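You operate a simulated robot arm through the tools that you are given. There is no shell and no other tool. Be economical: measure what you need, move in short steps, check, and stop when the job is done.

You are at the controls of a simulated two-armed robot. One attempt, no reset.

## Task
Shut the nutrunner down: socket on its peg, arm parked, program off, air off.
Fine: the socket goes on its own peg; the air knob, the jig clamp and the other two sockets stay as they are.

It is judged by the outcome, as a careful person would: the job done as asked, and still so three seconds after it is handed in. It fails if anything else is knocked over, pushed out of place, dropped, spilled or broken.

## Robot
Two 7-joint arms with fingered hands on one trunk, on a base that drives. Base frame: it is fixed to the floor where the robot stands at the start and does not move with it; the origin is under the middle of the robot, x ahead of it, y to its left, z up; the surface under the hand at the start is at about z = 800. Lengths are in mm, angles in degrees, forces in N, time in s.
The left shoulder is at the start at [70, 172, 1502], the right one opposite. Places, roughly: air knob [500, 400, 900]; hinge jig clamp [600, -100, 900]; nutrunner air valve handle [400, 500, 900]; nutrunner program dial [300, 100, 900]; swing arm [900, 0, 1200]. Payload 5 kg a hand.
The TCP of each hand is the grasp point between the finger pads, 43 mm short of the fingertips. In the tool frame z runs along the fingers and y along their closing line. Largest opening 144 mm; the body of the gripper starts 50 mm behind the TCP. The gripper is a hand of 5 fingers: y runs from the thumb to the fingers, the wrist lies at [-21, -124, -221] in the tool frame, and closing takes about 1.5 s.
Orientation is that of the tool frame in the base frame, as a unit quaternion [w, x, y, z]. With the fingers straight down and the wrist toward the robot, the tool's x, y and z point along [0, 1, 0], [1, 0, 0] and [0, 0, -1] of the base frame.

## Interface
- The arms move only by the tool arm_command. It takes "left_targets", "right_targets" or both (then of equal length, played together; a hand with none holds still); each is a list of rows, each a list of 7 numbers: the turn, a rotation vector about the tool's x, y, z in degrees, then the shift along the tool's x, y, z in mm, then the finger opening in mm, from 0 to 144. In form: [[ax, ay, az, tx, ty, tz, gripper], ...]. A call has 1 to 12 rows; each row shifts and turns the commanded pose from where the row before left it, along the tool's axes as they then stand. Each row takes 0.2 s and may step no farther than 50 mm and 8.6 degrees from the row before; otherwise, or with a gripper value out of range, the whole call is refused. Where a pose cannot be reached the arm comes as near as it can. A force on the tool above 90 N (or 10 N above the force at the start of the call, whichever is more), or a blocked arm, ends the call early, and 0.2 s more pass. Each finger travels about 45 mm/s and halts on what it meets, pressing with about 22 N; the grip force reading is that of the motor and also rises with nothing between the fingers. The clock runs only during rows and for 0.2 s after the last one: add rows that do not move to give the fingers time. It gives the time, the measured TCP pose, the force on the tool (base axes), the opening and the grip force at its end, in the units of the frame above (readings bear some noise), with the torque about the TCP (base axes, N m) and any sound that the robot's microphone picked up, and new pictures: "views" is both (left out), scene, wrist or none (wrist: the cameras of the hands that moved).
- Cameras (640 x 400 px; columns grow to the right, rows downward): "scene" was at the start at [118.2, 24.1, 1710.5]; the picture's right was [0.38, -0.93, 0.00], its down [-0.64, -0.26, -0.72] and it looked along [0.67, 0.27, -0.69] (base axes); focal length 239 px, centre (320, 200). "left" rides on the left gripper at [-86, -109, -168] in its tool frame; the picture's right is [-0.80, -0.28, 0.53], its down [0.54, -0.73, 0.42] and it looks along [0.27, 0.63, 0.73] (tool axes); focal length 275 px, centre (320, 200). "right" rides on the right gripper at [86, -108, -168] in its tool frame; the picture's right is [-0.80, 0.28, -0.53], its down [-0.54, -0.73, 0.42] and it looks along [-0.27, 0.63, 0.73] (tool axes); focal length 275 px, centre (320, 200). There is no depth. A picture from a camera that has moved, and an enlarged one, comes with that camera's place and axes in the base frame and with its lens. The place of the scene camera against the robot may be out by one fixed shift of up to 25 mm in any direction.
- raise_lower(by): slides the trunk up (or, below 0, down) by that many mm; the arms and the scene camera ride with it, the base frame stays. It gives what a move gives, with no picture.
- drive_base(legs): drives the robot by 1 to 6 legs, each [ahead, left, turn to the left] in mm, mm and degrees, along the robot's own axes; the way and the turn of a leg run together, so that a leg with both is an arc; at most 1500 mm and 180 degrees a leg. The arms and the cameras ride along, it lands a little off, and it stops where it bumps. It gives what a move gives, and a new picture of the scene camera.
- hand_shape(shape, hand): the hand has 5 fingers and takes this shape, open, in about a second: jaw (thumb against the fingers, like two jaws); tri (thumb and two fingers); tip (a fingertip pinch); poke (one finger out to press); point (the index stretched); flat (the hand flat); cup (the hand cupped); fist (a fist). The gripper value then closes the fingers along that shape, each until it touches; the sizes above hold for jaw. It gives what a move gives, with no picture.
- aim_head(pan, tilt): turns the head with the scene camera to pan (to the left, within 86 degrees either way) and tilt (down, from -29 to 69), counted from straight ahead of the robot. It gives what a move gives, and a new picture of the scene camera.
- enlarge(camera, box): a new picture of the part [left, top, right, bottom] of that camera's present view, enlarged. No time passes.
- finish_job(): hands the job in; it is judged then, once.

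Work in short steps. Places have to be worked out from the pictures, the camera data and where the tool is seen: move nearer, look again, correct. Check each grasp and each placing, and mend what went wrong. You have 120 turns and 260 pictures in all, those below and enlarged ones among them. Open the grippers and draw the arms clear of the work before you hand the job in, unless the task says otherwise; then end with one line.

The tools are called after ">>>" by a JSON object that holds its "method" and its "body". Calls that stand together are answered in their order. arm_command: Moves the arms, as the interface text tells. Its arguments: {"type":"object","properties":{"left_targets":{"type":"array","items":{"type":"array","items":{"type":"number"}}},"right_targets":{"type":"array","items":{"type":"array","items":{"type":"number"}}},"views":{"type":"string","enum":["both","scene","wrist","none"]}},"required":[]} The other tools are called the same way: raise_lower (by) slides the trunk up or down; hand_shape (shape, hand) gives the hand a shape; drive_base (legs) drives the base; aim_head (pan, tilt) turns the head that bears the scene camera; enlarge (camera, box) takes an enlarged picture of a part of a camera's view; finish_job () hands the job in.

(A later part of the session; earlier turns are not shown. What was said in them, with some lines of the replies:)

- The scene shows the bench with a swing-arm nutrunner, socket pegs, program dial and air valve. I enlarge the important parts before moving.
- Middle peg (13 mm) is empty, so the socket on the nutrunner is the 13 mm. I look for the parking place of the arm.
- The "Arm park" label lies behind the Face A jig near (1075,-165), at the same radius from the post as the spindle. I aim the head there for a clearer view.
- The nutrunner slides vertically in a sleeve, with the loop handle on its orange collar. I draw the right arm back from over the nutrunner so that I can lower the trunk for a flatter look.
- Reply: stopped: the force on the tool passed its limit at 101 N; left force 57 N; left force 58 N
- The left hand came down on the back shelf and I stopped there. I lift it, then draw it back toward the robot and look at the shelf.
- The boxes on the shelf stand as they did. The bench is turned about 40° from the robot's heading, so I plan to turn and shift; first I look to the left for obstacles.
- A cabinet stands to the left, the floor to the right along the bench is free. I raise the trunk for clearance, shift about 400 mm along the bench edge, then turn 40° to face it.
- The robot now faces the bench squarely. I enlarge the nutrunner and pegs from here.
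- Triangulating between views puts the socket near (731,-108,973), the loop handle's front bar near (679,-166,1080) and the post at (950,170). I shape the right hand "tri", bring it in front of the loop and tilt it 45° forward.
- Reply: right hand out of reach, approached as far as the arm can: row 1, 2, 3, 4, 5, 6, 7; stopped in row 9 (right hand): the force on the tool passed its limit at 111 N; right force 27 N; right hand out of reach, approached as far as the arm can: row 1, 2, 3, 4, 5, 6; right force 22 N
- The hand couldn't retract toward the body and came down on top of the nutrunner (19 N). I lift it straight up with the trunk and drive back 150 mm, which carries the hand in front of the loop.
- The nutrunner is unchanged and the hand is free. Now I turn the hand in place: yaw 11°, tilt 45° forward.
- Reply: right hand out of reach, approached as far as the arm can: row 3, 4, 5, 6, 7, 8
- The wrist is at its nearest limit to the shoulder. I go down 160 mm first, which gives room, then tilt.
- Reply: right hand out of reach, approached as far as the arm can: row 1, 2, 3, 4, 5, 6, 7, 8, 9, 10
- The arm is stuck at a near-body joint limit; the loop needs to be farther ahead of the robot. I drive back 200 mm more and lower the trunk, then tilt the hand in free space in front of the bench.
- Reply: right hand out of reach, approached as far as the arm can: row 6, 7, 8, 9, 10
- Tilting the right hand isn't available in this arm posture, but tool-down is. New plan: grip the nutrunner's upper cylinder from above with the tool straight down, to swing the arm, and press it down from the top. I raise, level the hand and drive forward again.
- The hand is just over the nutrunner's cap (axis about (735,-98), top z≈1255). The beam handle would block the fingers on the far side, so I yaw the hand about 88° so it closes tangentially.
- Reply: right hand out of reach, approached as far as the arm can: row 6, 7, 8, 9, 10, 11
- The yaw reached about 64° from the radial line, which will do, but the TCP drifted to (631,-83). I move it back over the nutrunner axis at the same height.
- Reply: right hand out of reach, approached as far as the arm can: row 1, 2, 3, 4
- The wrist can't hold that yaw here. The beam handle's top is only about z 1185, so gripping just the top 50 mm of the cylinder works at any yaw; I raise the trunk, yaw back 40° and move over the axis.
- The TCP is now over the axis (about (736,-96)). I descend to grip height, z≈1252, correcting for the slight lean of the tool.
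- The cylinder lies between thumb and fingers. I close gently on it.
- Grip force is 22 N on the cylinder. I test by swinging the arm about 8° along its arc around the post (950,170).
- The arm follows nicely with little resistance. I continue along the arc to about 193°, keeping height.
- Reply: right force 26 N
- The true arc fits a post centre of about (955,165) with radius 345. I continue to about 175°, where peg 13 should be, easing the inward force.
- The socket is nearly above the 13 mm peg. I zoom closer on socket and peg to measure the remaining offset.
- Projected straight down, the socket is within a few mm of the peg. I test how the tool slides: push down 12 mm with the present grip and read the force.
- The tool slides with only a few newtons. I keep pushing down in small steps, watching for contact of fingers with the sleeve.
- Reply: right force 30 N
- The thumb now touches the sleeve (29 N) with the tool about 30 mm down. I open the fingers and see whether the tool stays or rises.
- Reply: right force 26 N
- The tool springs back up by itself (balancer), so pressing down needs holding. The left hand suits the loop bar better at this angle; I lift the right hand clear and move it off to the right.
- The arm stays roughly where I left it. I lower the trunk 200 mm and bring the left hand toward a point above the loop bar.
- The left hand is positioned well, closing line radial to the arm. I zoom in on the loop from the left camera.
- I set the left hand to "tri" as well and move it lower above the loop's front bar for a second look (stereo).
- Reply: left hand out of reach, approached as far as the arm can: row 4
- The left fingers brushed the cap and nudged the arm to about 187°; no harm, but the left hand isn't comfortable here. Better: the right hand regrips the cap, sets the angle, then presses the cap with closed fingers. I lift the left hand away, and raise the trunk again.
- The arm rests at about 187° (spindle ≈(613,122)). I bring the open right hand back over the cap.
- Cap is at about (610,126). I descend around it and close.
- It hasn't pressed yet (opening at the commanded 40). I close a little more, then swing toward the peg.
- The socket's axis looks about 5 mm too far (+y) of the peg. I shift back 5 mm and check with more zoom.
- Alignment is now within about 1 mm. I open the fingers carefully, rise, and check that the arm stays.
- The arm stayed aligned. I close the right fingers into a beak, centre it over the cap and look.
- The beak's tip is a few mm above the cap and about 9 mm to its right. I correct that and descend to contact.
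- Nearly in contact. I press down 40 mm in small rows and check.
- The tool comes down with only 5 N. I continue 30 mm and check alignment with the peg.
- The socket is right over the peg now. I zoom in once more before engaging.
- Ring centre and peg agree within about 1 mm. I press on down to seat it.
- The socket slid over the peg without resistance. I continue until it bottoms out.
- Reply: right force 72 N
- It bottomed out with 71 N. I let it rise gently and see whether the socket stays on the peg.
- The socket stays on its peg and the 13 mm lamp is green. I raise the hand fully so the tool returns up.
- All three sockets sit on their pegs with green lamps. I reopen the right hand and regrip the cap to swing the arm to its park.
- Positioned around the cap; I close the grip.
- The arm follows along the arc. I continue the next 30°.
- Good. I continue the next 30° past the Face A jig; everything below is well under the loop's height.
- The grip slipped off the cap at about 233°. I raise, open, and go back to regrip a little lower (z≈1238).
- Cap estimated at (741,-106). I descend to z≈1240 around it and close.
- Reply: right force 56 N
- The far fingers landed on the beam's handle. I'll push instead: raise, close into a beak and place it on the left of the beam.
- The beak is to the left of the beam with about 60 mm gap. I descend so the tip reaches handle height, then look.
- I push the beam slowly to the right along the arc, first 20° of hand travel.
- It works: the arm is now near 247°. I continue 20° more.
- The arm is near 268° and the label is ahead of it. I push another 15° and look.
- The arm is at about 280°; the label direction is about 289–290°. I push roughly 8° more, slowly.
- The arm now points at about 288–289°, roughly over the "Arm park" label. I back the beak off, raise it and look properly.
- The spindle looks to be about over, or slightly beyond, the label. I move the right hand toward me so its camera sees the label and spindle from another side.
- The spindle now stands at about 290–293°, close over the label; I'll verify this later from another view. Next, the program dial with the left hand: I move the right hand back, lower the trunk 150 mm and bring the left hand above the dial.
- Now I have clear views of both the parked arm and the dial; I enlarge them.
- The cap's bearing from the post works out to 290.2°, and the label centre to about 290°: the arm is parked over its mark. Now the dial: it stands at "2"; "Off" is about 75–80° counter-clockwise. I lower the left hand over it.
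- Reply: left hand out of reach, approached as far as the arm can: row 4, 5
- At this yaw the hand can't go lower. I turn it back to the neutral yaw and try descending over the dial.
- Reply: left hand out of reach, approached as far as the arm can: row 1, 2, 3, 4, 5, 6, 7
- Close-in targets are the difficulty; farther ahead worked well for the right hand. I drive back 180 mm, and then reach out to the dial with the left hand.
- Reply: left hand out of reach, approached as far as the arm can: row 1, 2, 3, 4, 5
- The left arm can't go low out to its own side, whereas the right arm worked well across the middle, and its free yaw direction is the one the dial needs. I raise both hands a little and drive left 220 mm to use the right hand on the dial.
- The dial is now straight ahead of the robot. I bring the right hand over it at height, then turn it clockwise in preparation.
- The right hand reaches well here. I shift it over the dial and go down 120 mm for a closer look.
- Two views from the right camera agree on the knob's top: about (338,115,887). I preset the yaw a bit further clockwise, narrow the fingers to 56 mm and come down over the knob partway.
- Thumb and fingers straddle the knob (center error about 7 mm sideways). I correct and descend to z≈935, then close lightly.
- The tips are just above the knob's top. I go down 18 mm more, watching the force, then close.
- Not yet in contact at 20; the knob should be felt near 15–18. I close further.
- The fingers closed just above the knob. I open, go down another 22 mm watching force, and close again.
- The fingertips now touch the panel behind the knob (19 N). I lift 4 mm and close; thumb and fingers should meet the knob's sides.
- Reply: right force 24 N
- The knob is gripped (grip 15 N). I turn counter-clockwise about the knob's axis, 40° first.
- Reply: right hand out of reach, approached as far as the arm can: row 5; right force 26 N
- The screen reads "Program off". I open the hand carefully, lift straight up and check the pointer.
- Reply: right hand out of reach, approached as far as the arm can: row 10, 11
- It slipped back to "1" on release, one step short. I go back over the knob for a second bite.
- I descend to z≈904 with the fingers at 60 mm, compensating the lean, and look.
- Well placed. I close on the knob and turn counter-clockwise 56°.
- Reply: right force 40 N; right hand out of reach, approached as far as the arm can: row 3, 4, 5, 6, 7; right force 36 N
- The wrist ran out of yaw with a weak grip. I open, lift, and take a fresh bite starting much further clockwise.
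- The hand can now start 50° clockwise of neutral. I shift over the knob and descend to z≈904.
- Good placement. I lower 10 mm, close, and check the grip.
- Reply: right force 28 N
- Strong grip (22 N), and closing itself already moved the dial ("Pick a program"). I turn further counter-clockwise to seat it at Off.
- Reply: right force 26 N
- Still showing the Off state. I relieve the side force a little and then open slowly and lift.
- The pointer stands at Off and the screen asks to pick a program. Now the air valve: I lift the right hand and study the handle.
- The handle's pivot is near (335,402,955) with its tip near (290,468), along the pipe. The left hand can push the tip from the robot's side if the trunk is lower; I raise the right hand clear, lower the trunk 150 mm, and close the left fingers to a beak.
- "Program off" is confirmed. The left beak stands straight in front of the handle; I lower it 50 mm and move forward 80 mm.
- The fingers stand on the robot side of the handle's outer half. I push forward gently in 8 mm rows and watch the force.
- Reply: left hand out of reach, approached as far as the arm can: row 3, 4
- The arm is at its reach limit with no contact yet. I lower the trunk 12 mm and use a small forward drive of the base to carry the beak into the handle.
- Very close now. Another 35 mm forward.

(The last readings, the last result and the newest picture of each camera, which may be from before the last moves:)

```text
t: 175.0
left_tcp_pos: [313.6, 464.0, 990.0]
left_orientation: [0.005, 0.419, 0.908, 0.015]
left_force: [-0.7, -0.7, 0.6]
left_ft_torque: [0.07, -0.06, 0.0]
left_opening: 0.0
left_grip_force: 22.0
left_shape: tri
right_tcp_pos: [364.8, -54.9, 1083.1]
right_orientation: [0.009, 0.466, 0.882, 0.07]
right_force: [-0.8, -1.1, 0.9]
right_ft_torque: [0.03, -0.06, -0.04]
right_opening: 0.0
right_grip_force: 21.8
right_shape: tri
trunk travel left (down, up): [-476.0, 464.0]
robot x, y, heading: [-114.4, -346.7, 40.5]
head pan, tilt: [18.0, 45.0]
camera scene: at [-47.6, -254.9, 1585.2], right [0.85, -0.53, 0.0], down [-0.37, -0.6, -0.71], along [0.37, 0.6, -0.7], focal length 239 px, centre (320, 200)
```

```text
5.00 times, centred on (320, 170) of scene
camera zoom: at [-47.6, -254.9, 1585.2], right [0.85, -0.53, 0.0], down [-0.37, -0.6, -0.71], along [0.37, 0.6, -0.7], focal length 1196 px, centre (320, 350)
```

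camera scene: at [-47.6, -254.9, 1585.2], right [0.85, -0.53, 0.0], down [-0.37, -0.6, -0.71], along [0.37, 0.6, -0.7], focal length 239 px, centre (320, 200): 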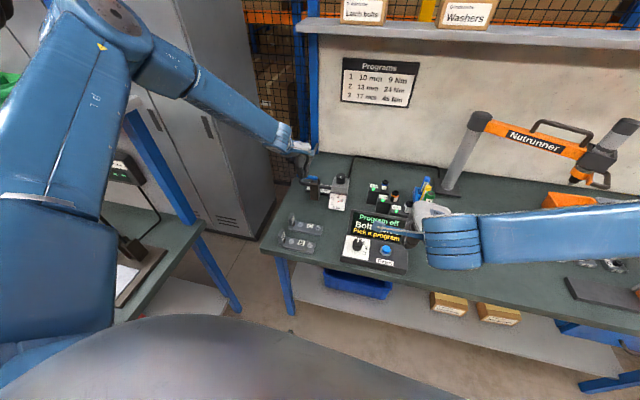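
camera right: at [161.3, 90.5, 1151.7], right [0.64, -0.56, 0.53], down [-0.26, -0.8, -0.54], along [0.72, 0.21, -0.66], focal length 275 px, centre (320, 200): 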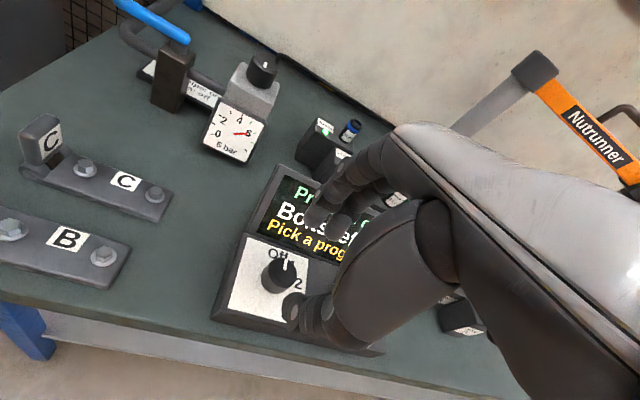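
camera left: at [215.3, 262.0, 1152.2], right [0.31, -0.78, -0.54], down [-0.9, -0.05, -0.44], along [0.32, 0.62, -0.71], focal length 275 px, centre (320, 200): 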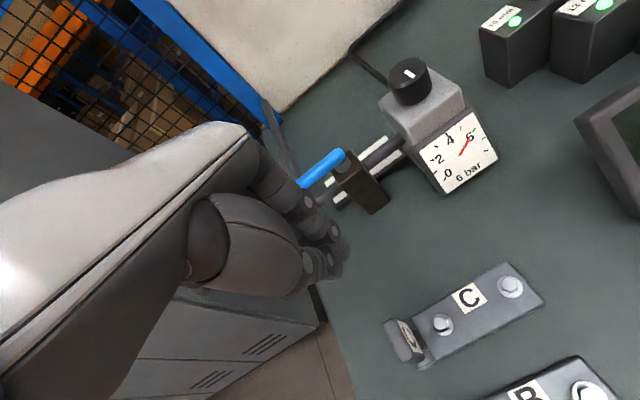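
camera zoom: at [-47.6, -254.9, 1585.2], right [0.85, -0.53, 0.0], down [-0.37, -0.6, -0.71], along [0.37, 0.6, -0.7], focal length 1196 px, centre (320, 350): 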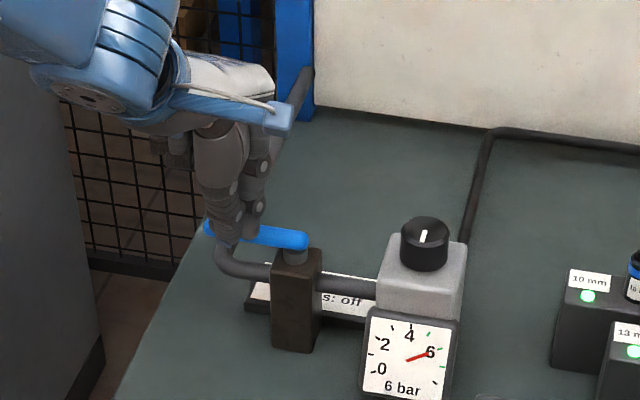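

The handle is still untouched just beyond the fingers. I continue forward 30 mm.

>>> {"method": "drive_base", "body": {"legs": [[30, 0, 0]]}}

>>> {"method": "enlarge", "body": {"camera": "left", "box": [240, 120, 460, 300]}}

>>> {"method": "enlarge", "body": {"camera": "scene", "box": [270, 130, 370, 210]}}

```text
t: 175.8
left_tcp_pos: [335.0, 483.7, 991.3]
left_orientation: [0.006, 0.42, 0.907, 0.015]
left_force: [-0.4, -0.5, 0.4]
left_ft_torque: [0.04, -0.08, 0.03]
left_opening: 0.0
left_grip_force: 22.6
left_shape: tri
right_tcp_pos: [386.5, -37.3, 1083.8]
right_orientation: [0.01, 0.467, 0.882, 0.07]
right_force: [-0.2, -0.8, 1.1]
right_ft_torque: [0.07, -0.1, -0.03]
right_opening: 0.0
right_grip_force: 22.2
right_shape: tri
trunk travel left (down, up): [-476.0, 464.0]
robot x, y, heading: [-95.9, -324.4, 40.7]
head pan, tilt: [18.0, 45.0]
camera scene: at [-26.0, -236.7, 1585.2], right [0.85, -0.53, 0.0], down [-0.37, -0.6, -0.71], along [0.37, 0.6, -0.7], focal length 239 px, centre (320, 200)
```

scene: 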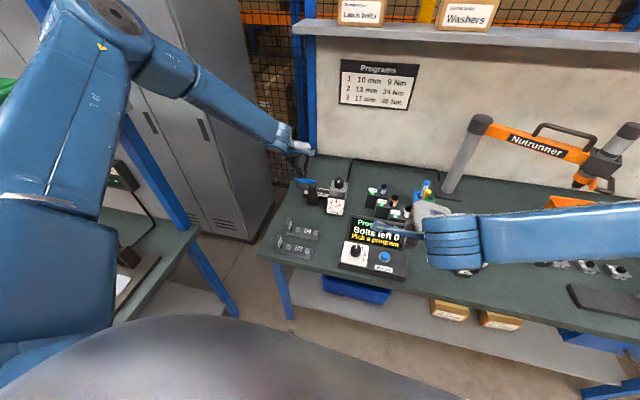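

```text
2.22 times, centred on (350, 210) of left
camera zoom: at [307.0, 343.1, 1154.9], right [0.31, -0.78, -0.55], down [-0.89, -0.05, -0.44], along [0.32, 0.63, -0.71], focal length 612 px, centre (253, 178)
```

zoom: 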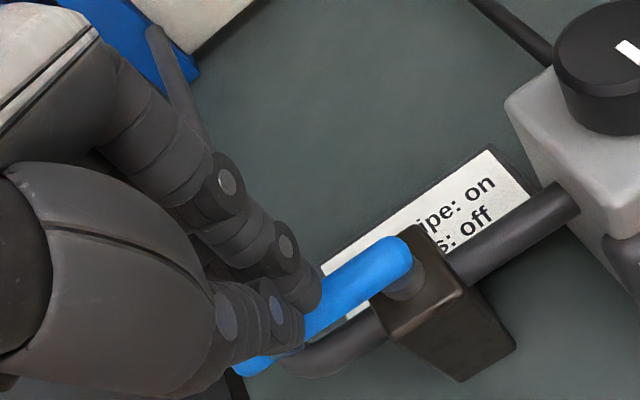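

```text
5.00 times, centred on (320, 170) of scene
camera zoom: at [-26.0, -236.7, 1585.2], right [0.85, -0.53, 0.0], down [-0.37, -0.6, -0.71], along [0.37, 0.6, -0.7], focal length 1196 px, centre (320, 350)
```

zoom: 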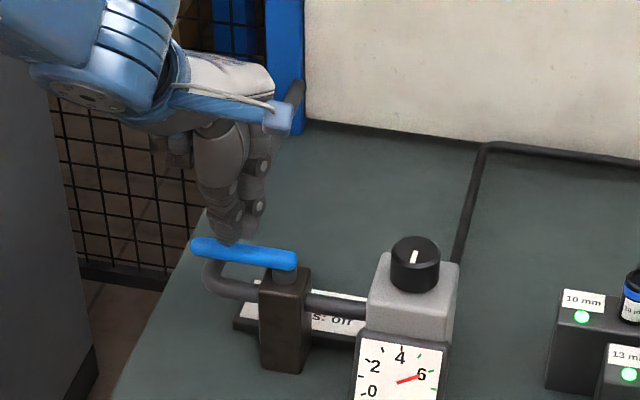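

The beak was a bit too high and passed above the handle (handle z≈915, pivot ≈(378,455)). I pull back 60 mm, lower 42 mm and then push again.

>>> {"method": "arm_command", "body": {"left_targets": [[0, 0, 0, 0, -20, 0, 0], [0, 0, 0, 0, -20, 0, 0], [0, 0, 0, 0, -20, 0, 0]], "views": "none"}}

>>> {"method": "raise_lower", "body": {"by": -42}}

>>> {"method": "enlarge", "body": {"camera": "left", "box": [240, 120, 460, 300]}}

>>> {"method": "enlarge", "body": {"camera": "scene", "box": [270, 120, 370, 200]}}

```text
t: 176.6
left_tcp_pos: [292.9, 448.9, 981.8]
left_orientation: [0.006, 0.42, 0.907, 0.013]
left_force: [-0.1, 0.7, 0.0]
left_ft_torque: [-0.01, 0.08, -0.01]
left_opening: 0.0
left_grip_force: 21.9
left_shape: tri
right_tcp_pos: [390.8, -33.7, 1079.5]
right_orientation: [0.008, 0.466, 0.882, 0.068]
right_force: [0.0, 0.5, 0.3]
right_ft_torque: [-0.01, 0.01, -0.01]
right_opening: 0.0
right_grip_force: 22.4
right_shape: tri
trunk travel left (down, up): [-476.0, 464.0]
robot x, y, heading: [-92.2, -326.2, 40.3]
head pan, tilt: [18.0, 45.0]
```

```text
t: 177.4
left_tcp_pos: [294.5, 448.1, 940.8]
left_orientation: [0.005, 0.42, 0.907, 0.014]
left_force: [-0.3, 0.7, 0.1]
left_ft_torque: [-0.01, -0.01, -0.01]
left_opening: 0.0
left_grip_force: 22.5
left_shape: tri
right_tcp_pos: [389.5, -34.1, 1039.2]
right_orientation: [0.008, 0.467, 0.881, 0.068]
right_force: [-0.7, -0.3, 0.6]
right_ft_torque: [0.03, -0.03, 0.01]
right_opening: 0.0
right_grip_force: 22.2
right_shape: tri
trunk travel left (down, up): [-434.0, 506.0]
robot x, y, heading: [-94.3, -328.5, 40.2]
head pan, tilt: [18.0, 45.0]
```

```text
2.22 times, centred on (350, 210) of left
camera zoom: at [264.3, 308.5, 1105.7], right [0.31, -0.78, -0.54], down [-0.9, -0.05, -0.44], along [0.32, 0.62, -0.71], focal length 612 px, centre (253, 178)
```

zoom: 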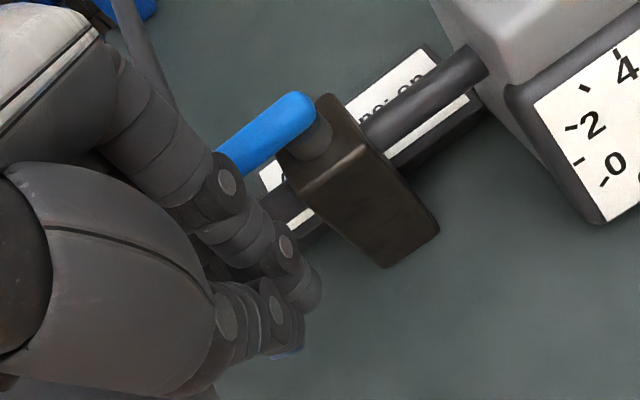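

```text
5.00 times, centred on (320, 160) of scene
camera zoom: at [-21.8, -233.2, 1542.6], right [0.85, -0.53, 0.0], down [-0.37, -0.6, -0.71], along [0.37, 0.6, -0.71], focal length 1196 px, centre (320, 400)
```

zoom: 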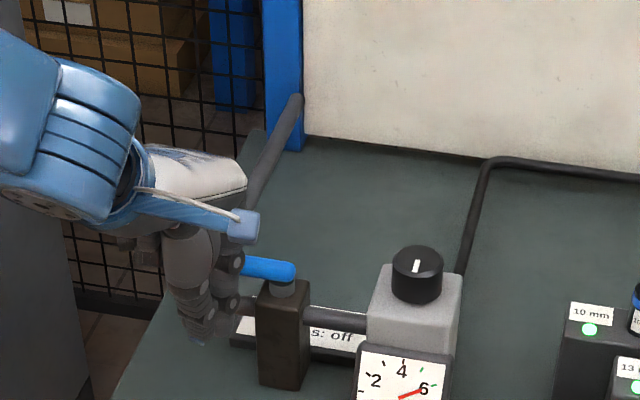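

The beak is now on the robot side at handle height. I push forward with the arm.

>>> {"method": "arm_command", "body": {"left_targets": [[0, 0, 0, 0, 10, 0, 0], [0, 0, 0, 0, 10, 0, 0], [0, 0, 0, 0, 10, 0, 0], [0, 0, 0, 0, 10, 0, 0], [0, 0, 0, 0, 10, 0, 0], [0, 0, 0, 0, 10, 0, 0]], "views": "none"}}

>>> {"method": "enlarge", "body": {"camera": "left", "box": [240, 120, 460, 300]}}

>>> {"method": "enlarge", "body": {"camera": "scene", "box": [270, 120, 370, 200]}}

```text
t: 178.8
left_tcp_pos: [329.6, 478.3, 944.8]
left_orientation: [0.005, 0.42, 0.907, 0.014]
left_force: [-45.1, -43.2, 17.4]
left_ft_torque: [-0.49, 0.76, -0.31]
left_opening: 0.0
left_grip_force: 21.6
left_shape: tri
right_tcp_pos: [385.1, -36.8, 1042.5]
right_orientation: [0.009, 0.465, 0.882, 0.071]
right_force: [-0.7, 1.1, -0.7]
right_ft_torque: [0.04, 0.02, 0.0]
right_opening: 0.2
right_grip_force: 21.9
right_shape: tri
trunk travel left (down, up): [-434.0, 506.0]
robot x, y, heading: [-94.5, -330.2, 40.4]
head pan, tilt: [18.0, 45.0]
```

```text
2.22 times, centred on (350, 210) of left
camera zoom: at [301.3, 339.3, 1110.2], right [0.31, -0.78, -0.54], down [-0.9, -0.05, -0.44], along [0.32, 0.62, -0.71], focal length 612 px, centre (253, 178)
```

zoom: 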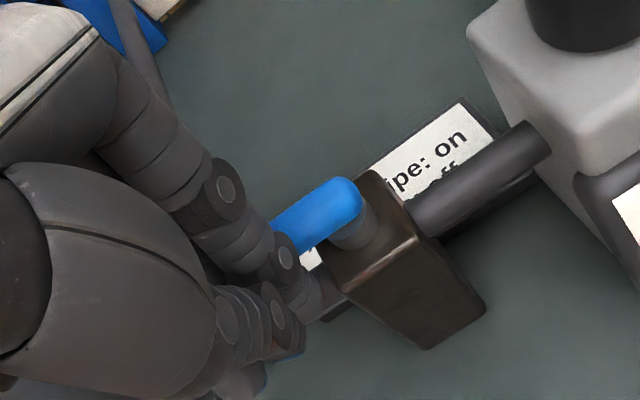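

```text
5.00 times, centred on (320, 160) of scene
camera zoom: at [-28.2, -240.5, 1543.4], right [0.85, -0.52, 0.0], down [-0.37, -0.6, -0.71], along [0.37, 0.61, -0.7], focal length 1196 px, centre (320, 400)
```

zoom: 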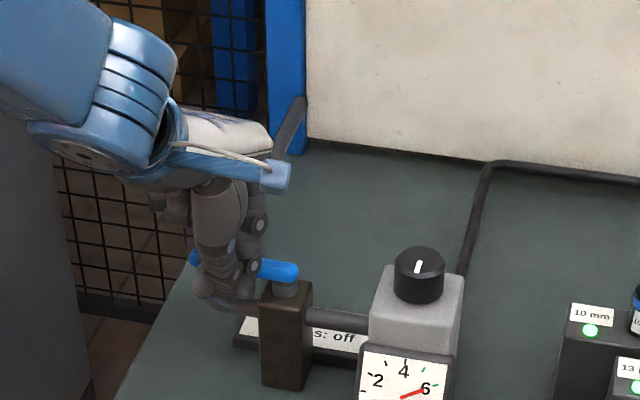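

Blocked in that direction (62 N, the handle hasn't moved): it must swing toward the robot. I back off, go over the handle to the wall side and come down there.

>>> {"method": "arm_command", "body": {"left_targets": [[0, 0, 0, 0, -20, 0, 0], [0, 0, 0, 0, -5, -30, 0], [0, 0, 0, 0, 0, -35, 0], [0, 0, 0, 0, 35, 0, 0], [0, 0, 0, 0, 35, 0, 0], [0, 0, 0, 0, 35, 0, 0]], "views": "none"}}

>>> {"method": "enlarge", "body": {"camera": "left", "box": [240, 120, 460, 300]}}

>>> {"method": "enlarge", "body": {"camera": "scene", "box": [270, 120, 370, 200]}}

```text
t: 180.2
left_tcp_pos: [385.6, 532.4, 1018.6]
left_orientation: [0.006, 0.42, 0.908, 0.014]
left_force: [-0.4, 1.0, -0.3]
left_ft_torque: [0.02, -0.03, -0.03]
left_opening: 0.0
left_grip_force: 22.2
left_shape: tri
left hand out of reach, approached as far as the arm can: row 6
right_tcp_pos: [388.5, -32.9, 1039.2]
right_orientation: [0.009, 0.467, 0.882, 0.069]
right_force: [0.0, 0.6, -0.6]
right_ft_torque: [0.01, -0.01, -0.04]
right_opening: 0.0
right_grip_force: 22.0
right_shape: tri
trunk travel left (down, up): [-434.0, 506.0]
robot x, y, heading: [-91.3, -324.7, 40.2]
head pan, tilt: [18.0, 45.0]
```

```text
2.22 times, centred on (350, 210) of left
camera zoom: at [356.6, 393.2, 1183.1], right [0.31, -0.78, -0.54], down [-0.9, -0.05, -0.44], along [0.32, 0.62, -0.71], focal length 612 px, centre (253, 178)
```

zoom: 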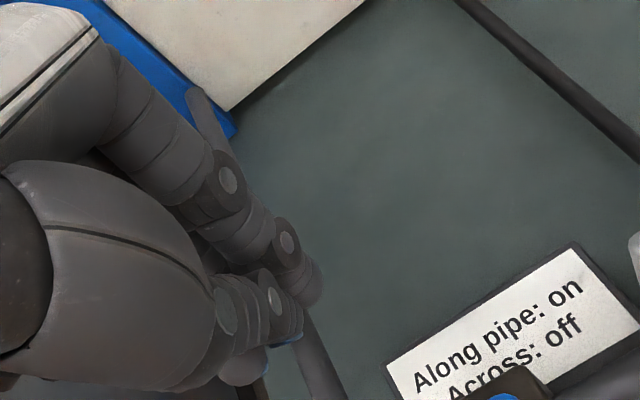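

```text
5.00 times, centred on (320, 160) of scene
camera zoom: at [-22.8, -233.3, 1542.6], right [0.85, -0.53, 0.0], down [-0.37, -0.6, -0.71], along [0.37, 0.6, -0.71], focal length 1196 px, centre (320, 400)
```

zoom: 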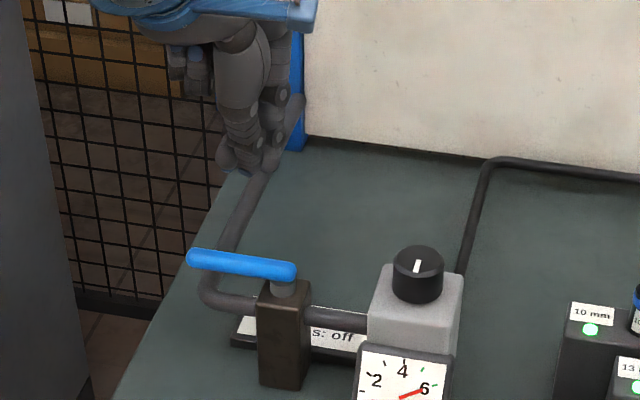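

The beak is beyond the handle on the wall side. I raise the right hand for safety, then lower the trunk 72 mm to bring the left beak down behind the handle.

>>> {"method": "arm_command", "body": {"right_targets": [[0, 0, 0, -20, 0, -40, 0], [0, 0, 0, -20, 0, -40, 0], [0, 0, 0, -20, 0, -30, 0]], "views": "none"}}

>>> {"method": "raise_lower", "body": {"by": -72}}

>>> {"method": "enlarge", "body": {"camera": "scene", "box": [270, 110, 370, 190]}}

```text
t: 181.1
left_tcp_pos: [385.1, 531.5, 1017.8]
left_orientation: [0.003, 0.419, 0.908, 0.012]
left_force: [0.0, -0.5, 0.5]
left_ft_torque: [0.01, 0.03, -0.03]
left_opening: 0.0
left_grip_force: 21.7
left_shape: tri
right_tcp_pos: [426.8, -75.7, 1146.5]
right_orientation: [0.009, 0.468, 0.881, 0.067]
right_force: [-0.6, -0.5, -0.4]
right_ft_torque: [-0.01, -0.01, -0.01]
right_opening: 0.2
right_grip_force: 22.5
right_shape: tri
right hand out of reach, approached as far as the arm can: row 2, 3
trunk travel left (down, up): [-434.0, 506.0]
robot x, y, heading: [-90.6, -332.2, 40.5]
head pan, tilt: [18.0, 45.0]
```

```text
t: 182.2
left_tcp_pos: [386.3, 532.1, 944.6]
left_orientation: [0.004, 0.42, 0.908, 0.012]
left_force: [-0.2, -0.5, 0.0]
left_ft_torque: [0.04, 0.03, 0.01]
left_opening: 0.0
left_grip_force: 21.4
left_shape: tri
right_tcp_pos: [426.2, -77.4, 1073.3]
right_orientation: [0.009, 0.467, 0.882, 0.067]
right_force: [0.5, -0.6, 0.0]
right_ft_torque: [0.02, 0.02, -0.01]
right_opening: 0.0
right_grip_force: 21.6
right_shape: tri
trunk travel left (down, up): [-362.0, 578.0]
robot x, y, heading: [-90.4, -328.4, 40.6]
head pan, tilt: [18.0, 45.0]
```

```text
5.00 times, centred on (320, 150) of scene
camera zoom: at [-21.3, -232.7, 1470.5], right [0.85, -0.53, 0.0], down [-0.37, -0.6, -0.71], along [0.37, 0.6, -0.71], focal length 1196 px, centre (320, 450)
```

zoom: 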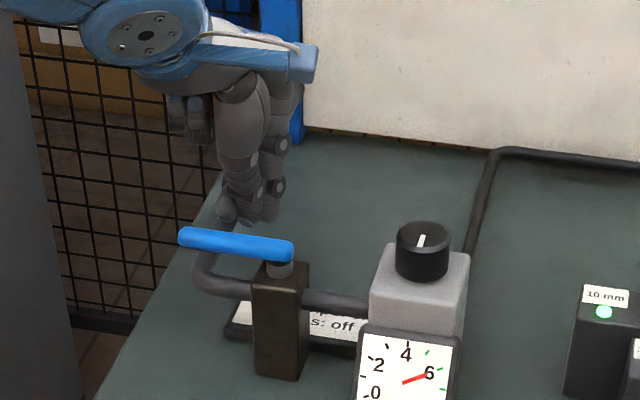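

Beak tip is about 30 mm below handle level, right behind it. I pull toward the robot along the handle's arc.

>>> {"method": "arm_command", "body": {"left_targets": [[0, 0, 0, 0.5, -10, 0, 0], [0, 0, 0, 0.5, -10, 0, 0], [0, 0, 0, 0.5, -10, 0, 0], [0, 0, 0, 1.5, -10, 0, 0], [0, 0, 0, 2, -10, 0, 0], [0, 0, 0, 1.5, -10, 0, 0]], "views": "none"}}

>>> {"method": "enlarge", "body": {"camera": "scene", "box": [270, 110, 370, 190]}}

>>> {"method": "enlarge", "body": {"camera": "left", "box": [240, 150, 520, 350]}}

```text
t: 183.6
left_tcp_pos: [335.4, 498.2, 942.9]
left_orientation: [0.005, 0.42, 0.908, 0.012]
left_force: [-1.1, 0.9, -0.4]
left_ft_torque: [0.04, -0.04, 0.03]
left_opening: 0.0
left_grip_force: 21.6
left_shape: tri
right_tcp_pos: [426.0, -76.1, 1073.5]
right_orientation: [0.01, 0.468, 0.881, 0.067]
right_force: [-0.2, 0.6, -0.1]
right_ft_torque: [0.0, 0.0, 0.01]
right_opening: 0.0
right_grip_force: 22.4
right_shape: tri
trunk travel left (down, up): [-362.0, 578.0]
robot x, y, heading: [-95.9, -327.6, 40.2]
head pan, tilt: [18.0, 45.0]
```

```text
5.00 times, centred on (320, 150) of scene
camera zoom: at [-21.6, -232.4, 1470.4], right [0.85, -0.53, 0.0], down [-0.37, -0.6, -0.71], along [0.37, 0.6, -0.71], focal length 1196 px, centre (320, 450)
```

zoom: 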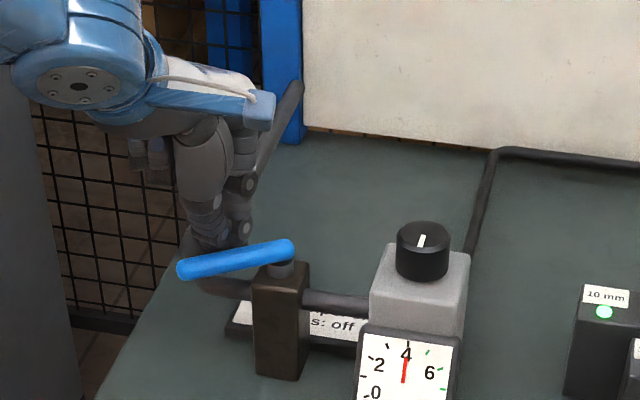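

```text
2.00 times, centred on (380, 250) of left
camera zoom: at [307.0, 359.5, 1108.3], right [0.31, -0.78, -0.54], down [-0.9, -0.05, -0.44], along [0.32, 0.62, -0.71], focal length 551 px, centre (200, 100)
```

zoom: 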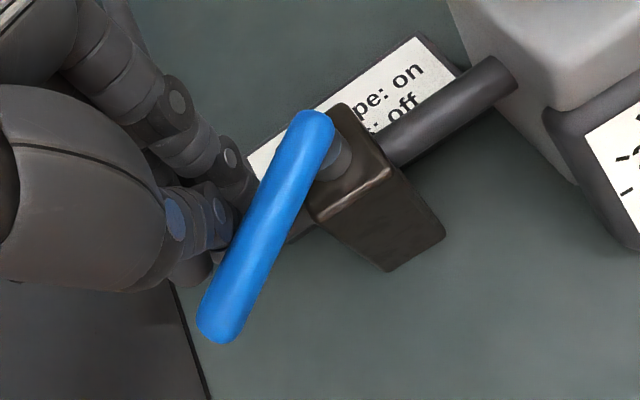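

The handle turns and the gauge falls. I continue along the arc to across.

>>> {"method": "arm_command", "body": {"left_targets": [[0, 0, 0, -3, -10, 0, 0], [0, 0, 0, -4, -10, 0, 0], [0, 0, 0, -5, -9, 0, 0], [0, 0, 0, -8, -8, 0, 0], [0, 0, 0, -8, -7, 0, 0], [0, 0, 0, -8, -5, 0, 0]], "views": "none"}}

>>> {"method": "enlarge", "body": {"camera": "scene", "box": [270, 110, 370, 190]}}

>>> {"method": "enlarge", "body": {"camera": "left", "box": [200, 120, 480, 320]}}

```text
t: 184.9
left_tcp_pos: [316.4, 448.1, 942.8]
left_orientation: [0.005, 0.416, 0.909, 0.015]
left_force: [-15.9, 40.3, 13.9]
left_ft_torque: [0.56, -0.08, 0.87]
left_opening: 0.0
left_grip_force: 21.9
left_shape: tri
right_tcp_pos: [422.6, -71.1, 1074.3]
right_orientation: [0.01, 0.465, 0.883, 0.066]
right_force: [0.9, 0.7, -1.1]
right_ft_torque: [-0.02, 0.03, 0.03]
right_opening: 0.1
right_grip_force: 21.9
right_shape: tri
trunk travel left (down, up): [-362.0, 578.0]
robot x, y, heading: [-93.8, -327.1, 40.7]
head pan, tilt: [18.0, 45.0]
```

```text
5.00 times, centred on (320, 150) of scene
camera zoom: at [-24.7, -227.9, 1470.5], right [0.85, -0.52, 0.0], down [-0.37, -0.6, -0.71], along [0.37, 0.6, -0.71], focal length 1196 px, centre (320, 450)
```

zoom: 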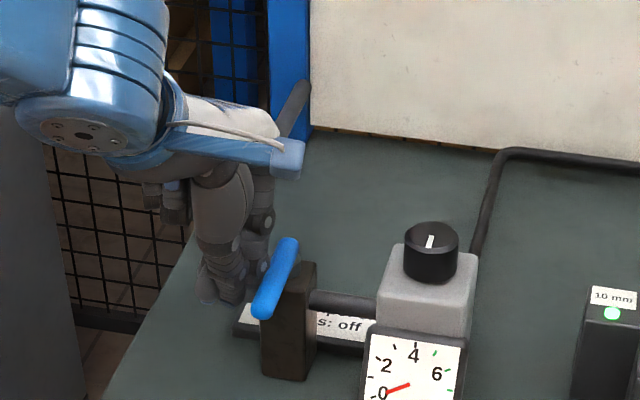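

```text
2.00 times, centred on (340, 220) of left
camera zoom: at [289.1, 308.2, 1107.8], right [0.32, -0.77, -0.55], down [-0.89, -0.06, -0.44], along [0.31, 0.63, -0.71], focal length 551 px, centre (280, 160)
```

zoom: 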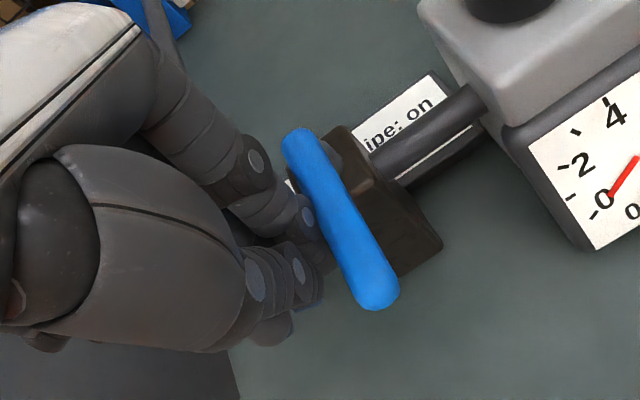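

The handle stands across the pipe at its stop and the gauge reads 0. I back the left hand off to the left, lift and retract.

>>> {"method": "arm_command", "body": {"left_targets": [[0, 0, 0, 15, 0, 0, 0], [0, 0, 0, 20, 0, 0, 0], [0, 0, 0, 5, 0, -40, 0], [0, 0, 0, 0, 0, -45, 0], [0, 0, 0, 0, -10, -45, 0], [0, 0, 0, 0, -40, -20, 0], [0, 0, 0, 0, -45, 0, 0], [0, 0, 0, 0, -45, 0, 0], [0, 0, 0, 0, -45, 0, 60]], "views": "none"}}

>>> {"method": "enlarge", "body": {"camera": "scene", "box": [260, 100, 420, 220]}}

```text
t: 186.9
left_tcp_pos: [151.8, 346.0, 1085.0]
left_orientation: [0.006, 0.42, 0.907, 0.014]
left_force: [-0.2, 0.0, 0.5]
left_ft_torque: [0.04, -0.06, 0.05]
left_opening: 58.6
left_grip_force: 0.0
left_shape: tri
right_tcp_pos: [423.4, -78.8, 1074.9]
right_orientation: [0.01, 0.468, 0.881, 0.067]
right_force: [-0.4, -0.6, 0.3]
right_ft_torque: [0.02, -0.06, 0.0]
right_opening: 0.0
right_grip_force: 22.3
right_shape: tri
trunk travel left (down, up): [-362.0, 578.0]
robot x, y, heading: [-89.7, -325.5, 40.3]
head pan, tilt: [18.0, 45.0]
```

```text
3.33 times, centred on (340, 160) of scene
camera zoom: at [-24.1, -233.3, 1470.7], right [0.85, -0.53, 0.0], down [-0.37, -0.6, -0.71], along [0.37, 0.6, -0.71], focal length 797 px, centre (253, 333)
```

zoom: 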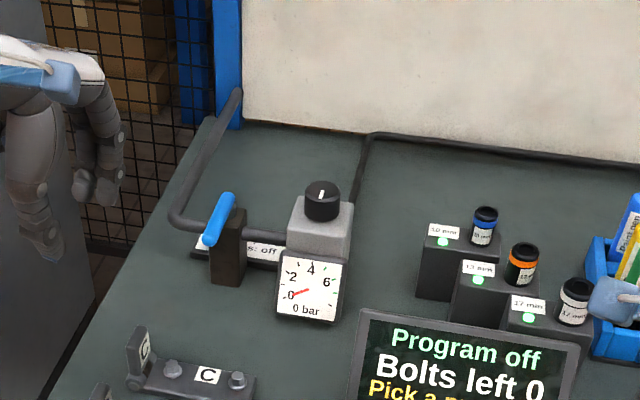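

Air is off (0 bar), program off, sockets green. I open the right hand, raise the trunk and drive back to get clear, then inspect everything, including the parked arm.

>>> {"method": "arm_command", "body": {"right_targets": [[0, 0, 0, 0, 0, -30, 60], [0, 0, 0, 0, 0, -30, 100]], "views": "none"}}

>>> {"method": "raise_lower", "body": {"by": 250}}

>>> {"method": "drive_base", "body": {"legs": [[-150, 0, 0], [0, -250, 0]]}}

>>> {"method": "aim_head", "body": {"pan": 0, "tilt": 40}}

```text
t: 187.6
left_tcp_pos: [152.9, 346.1, 1083.7]
left_orientation: [0.006, 0.42, 0.907, 0.013]
left_force: [-0.8, 0.4, 0.3]
left_ft_torque: [0.02, -0.04, 0.05]
left_opening: 59.7
left_grip_force: 0.2
left_shape: tri
right_tcp_pos: [420.2, -82.3, 1136.6]
right_orientation: [0.009, 0.467, 0.882, 0.066]
right_force: [-0.9, 0.1, 0.3]
right_ft_torque: [-0.01, -0.02, -0.01]
right_opening: 34.5
right_grip_force: 0.1
right_shape: tri
trunk travel left (down, up): [-362.0, 578.0]
robot x, y, heading: [-92.5, -331.2, 40.3]
head pan, tilt: [18.0, 45.0]
```

```text
t: 190.1
left_tcp_pos: [154.6, 345.9, 1333.3]
left_orientation: [0.005, 0.42, 0.907, 0.014]
left_force: [-0.2, 0.0, -0.7]
left_ft_torque: [0.0, -0.01, 0.02]
left_opening: 59.8
left_grip_force: 0.0
left_shape: tri
right_tcp_pos: [420.2, -83.4, 1385.8]
right_orientation: [0.009, 0.468, 0.881, 0.066]
right_force: [-0.1, -1.0, 0.0]
right_ft_torque: [0.0, -0.01, 0.0]
right_opening: 99.6
right_grip_force: 0.0
right_shape: tri
trunk travel left (down, up): [-612.0, 328.0]
robot x, y, heading: [-96.1, -324.5, 40.3]
head pan, tilt: [18.0, 45.0]
```

```text
t: 192.9
left_tcp_pos: [200.8, 56.4, 1333.3]
left_orientation: [0.006, 0.423, 0.906, 0.013]
left_force: [-1.0, -0.1, 0.4]
left_ft_torque: [-0.04, -0.06, -0.01]
left_opening: 60.0
left_grip_force: 0.1
left_shape: tri
right_tcp_pos: [463.6, -375.3, 1387.0]
right_orientation: [0.01, 0.47, 0.88, 0.065]
right_force: [-0.7, 0.7, 0.0]
right_ft_torque: [-0.04, -0.01, -0.02]
right_opening: 99.7
right_grip_force: 0.2
right_shape: tri
trunk travel left (down, up): [-612.0, 328.0]
robot x, y, heading: [-55.4, -622.2, 39.7]
head pan, tilt: [18.0, 45.0]
camera scene: at [21.0, -521.7, 1720.3], right [0.85, -0.53, 0.0], down [-0.37, -0.6, -0.71], along [0.38, 0.6, -0.71], focal length 239 px, centre (320, 200)
```

scene: 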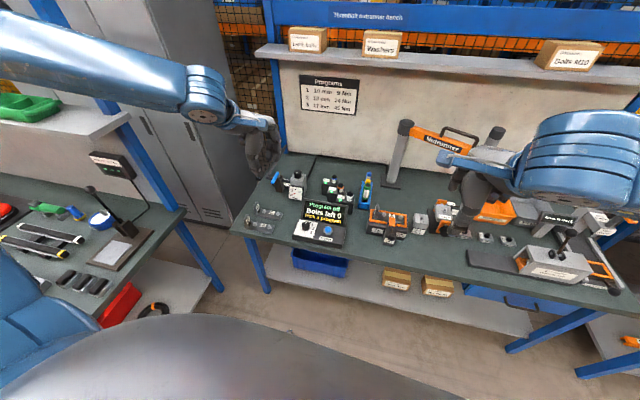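

```text
t: 193.8
left_tcp_pos: [203.2, 53.0, 1334.3]
left_orientation: [0.005, 0.423, 0.906, 0.013]
left_force: [0.0, 0.0, 1.6]
left_ft_torque: [0.03, 0.04, 0.0]
left_opening: 59.9
left_grip_force: 0.1
left_shape: tri
right_tcp_pos: [467.5, -378.8, 1386.4]
right_orientation: [0.009, 0.469, 0.88, 0.067]
right_force: [0.3, -0.3, -0.2]
right_ft_torque: [0.01, 0.02, -0.01]
right_opening: 99.9
right_grip_force: 0.0
right_shape: tri
trunk travel left (down, up): [-612.0, 328.0]
robot x, y, heading: [-47.7, -618.0, 40.0]
head pan, tilt: [0.0, 40.0]
camera scene: at [46.2, -540.7, 1727.7], right [0.64, -0.77, 0.0], down [-0.49, -0.41, -0.77], along [0.59, 0.49, -0.64], focal length 239 px, centre (320, 200)
```

scene: 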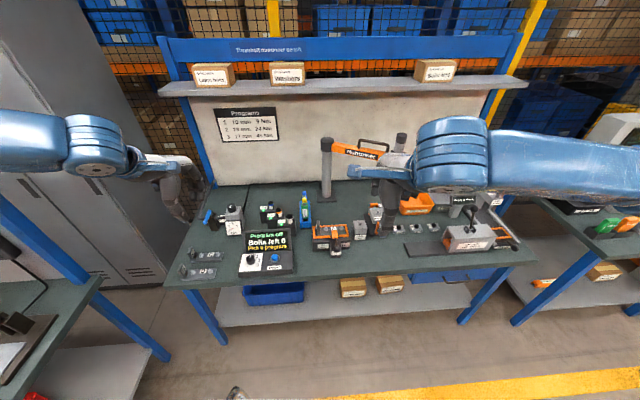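

The right hand hides the parked arm; I move it off to the right and look closely.

>>> {"method": "arm_command", "body": {"right_targets": [[0, 0, 0, -40, -20, 0, 100], [0, 0, 0, -40, -20, 0, 100], [0, 0, 0, -40, -20, 0, 100], [0, 0, 0, -40, -10, 0, 100], [0, 0, 0, -40, 0, 0, 100], [0, 0, 0, -40, 0, 0, 100]], "views": "none"}}

>>> {"method": "enlarge", "body": {"camera": "scene", "box": [300, 110, 480, 260]}}

>>> {"method": "enlarge", "body": {"camera": "scene", "box": [170, 180, 330, 290]}}

```text
t: 195.2
left_tcp_pos: [201.4, 50.6, 1335.7]
left_orientation: [0.005, 0.423, 0.906, 0.014]
left_force: [-0.8, -1.0, -0.4]
left_ft_torque: [0.08, -0.05, 0.0]
left_opening: 59.7
left_grip_force: 0.0
left_shape: tri
right_tcp_pos: [608.9, -553.2, 1387.3]
right_orientation: [0.008, 0.47, 0.88, 0.068]
right_force: [-0.1, -1.0, 0.2]
right_ft_torque: [0.04, 0.0, -0.03]
right_opening: 99.8
right_grip_force: 0.0
right_shape: tri
right hand out of reach, approached as far as the arm can: row 1, 2, 3, 4
trunk travel left (down, up): [-612.0, 328.0]
robot x, y, heading: [-50.2, -616.3, 39.9]
head pan, tilt: [0.0, 40.0]
```

```text
2.67 times, centred on (390, 185) of scene
camera zoom: at [45.4, -543.3, 1727.9], right [0.64, -0.77, 0.0], down [-0.49, -0.41, -0.77], along [0.59, 0.49, -0.64], focal length 638 px, centre (133, 240)
```

zoom: 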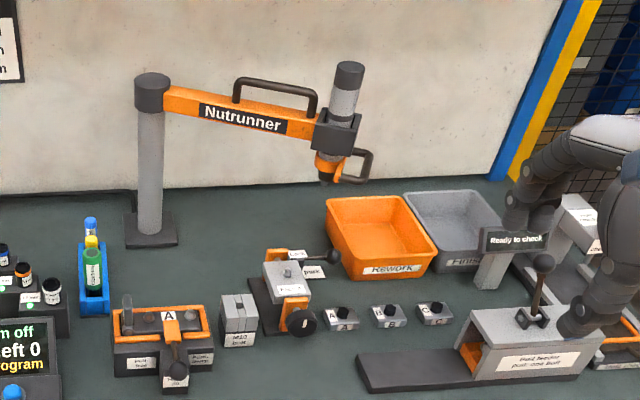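

```text
3.64 times, centred on (250, 235) of scene
camera zoom: at [45.4, -543.3, 1727.9], right [0.64, -0.77, 0.0], down [-0.49, -0.41, -0.77], along [0.59, 0.49, -0.64], focal length 870 px, centre (574, 73)
```

zoom: 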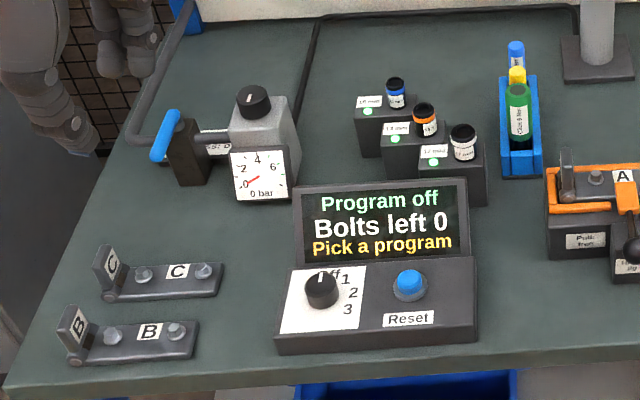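

Everything is as asked: 13 mm socket on its peg with the lamp green, spindle foot over the "Arm park" label, dial at Off ("Program off"), valve across with 0 bar. The air knob, jig clamp and the other sockets are untouched, and both hands are open and clear. I hand the job in.

>>> {"method": "finish_job", "body": {}}

```text
The job is handed in.
```

The nutrunner is shut down: the 13 mm socket is on its peg, the arm is swung over its park mark (within a few degrees, judged from the pictures), the program is off, and the air is off at 0 bar.
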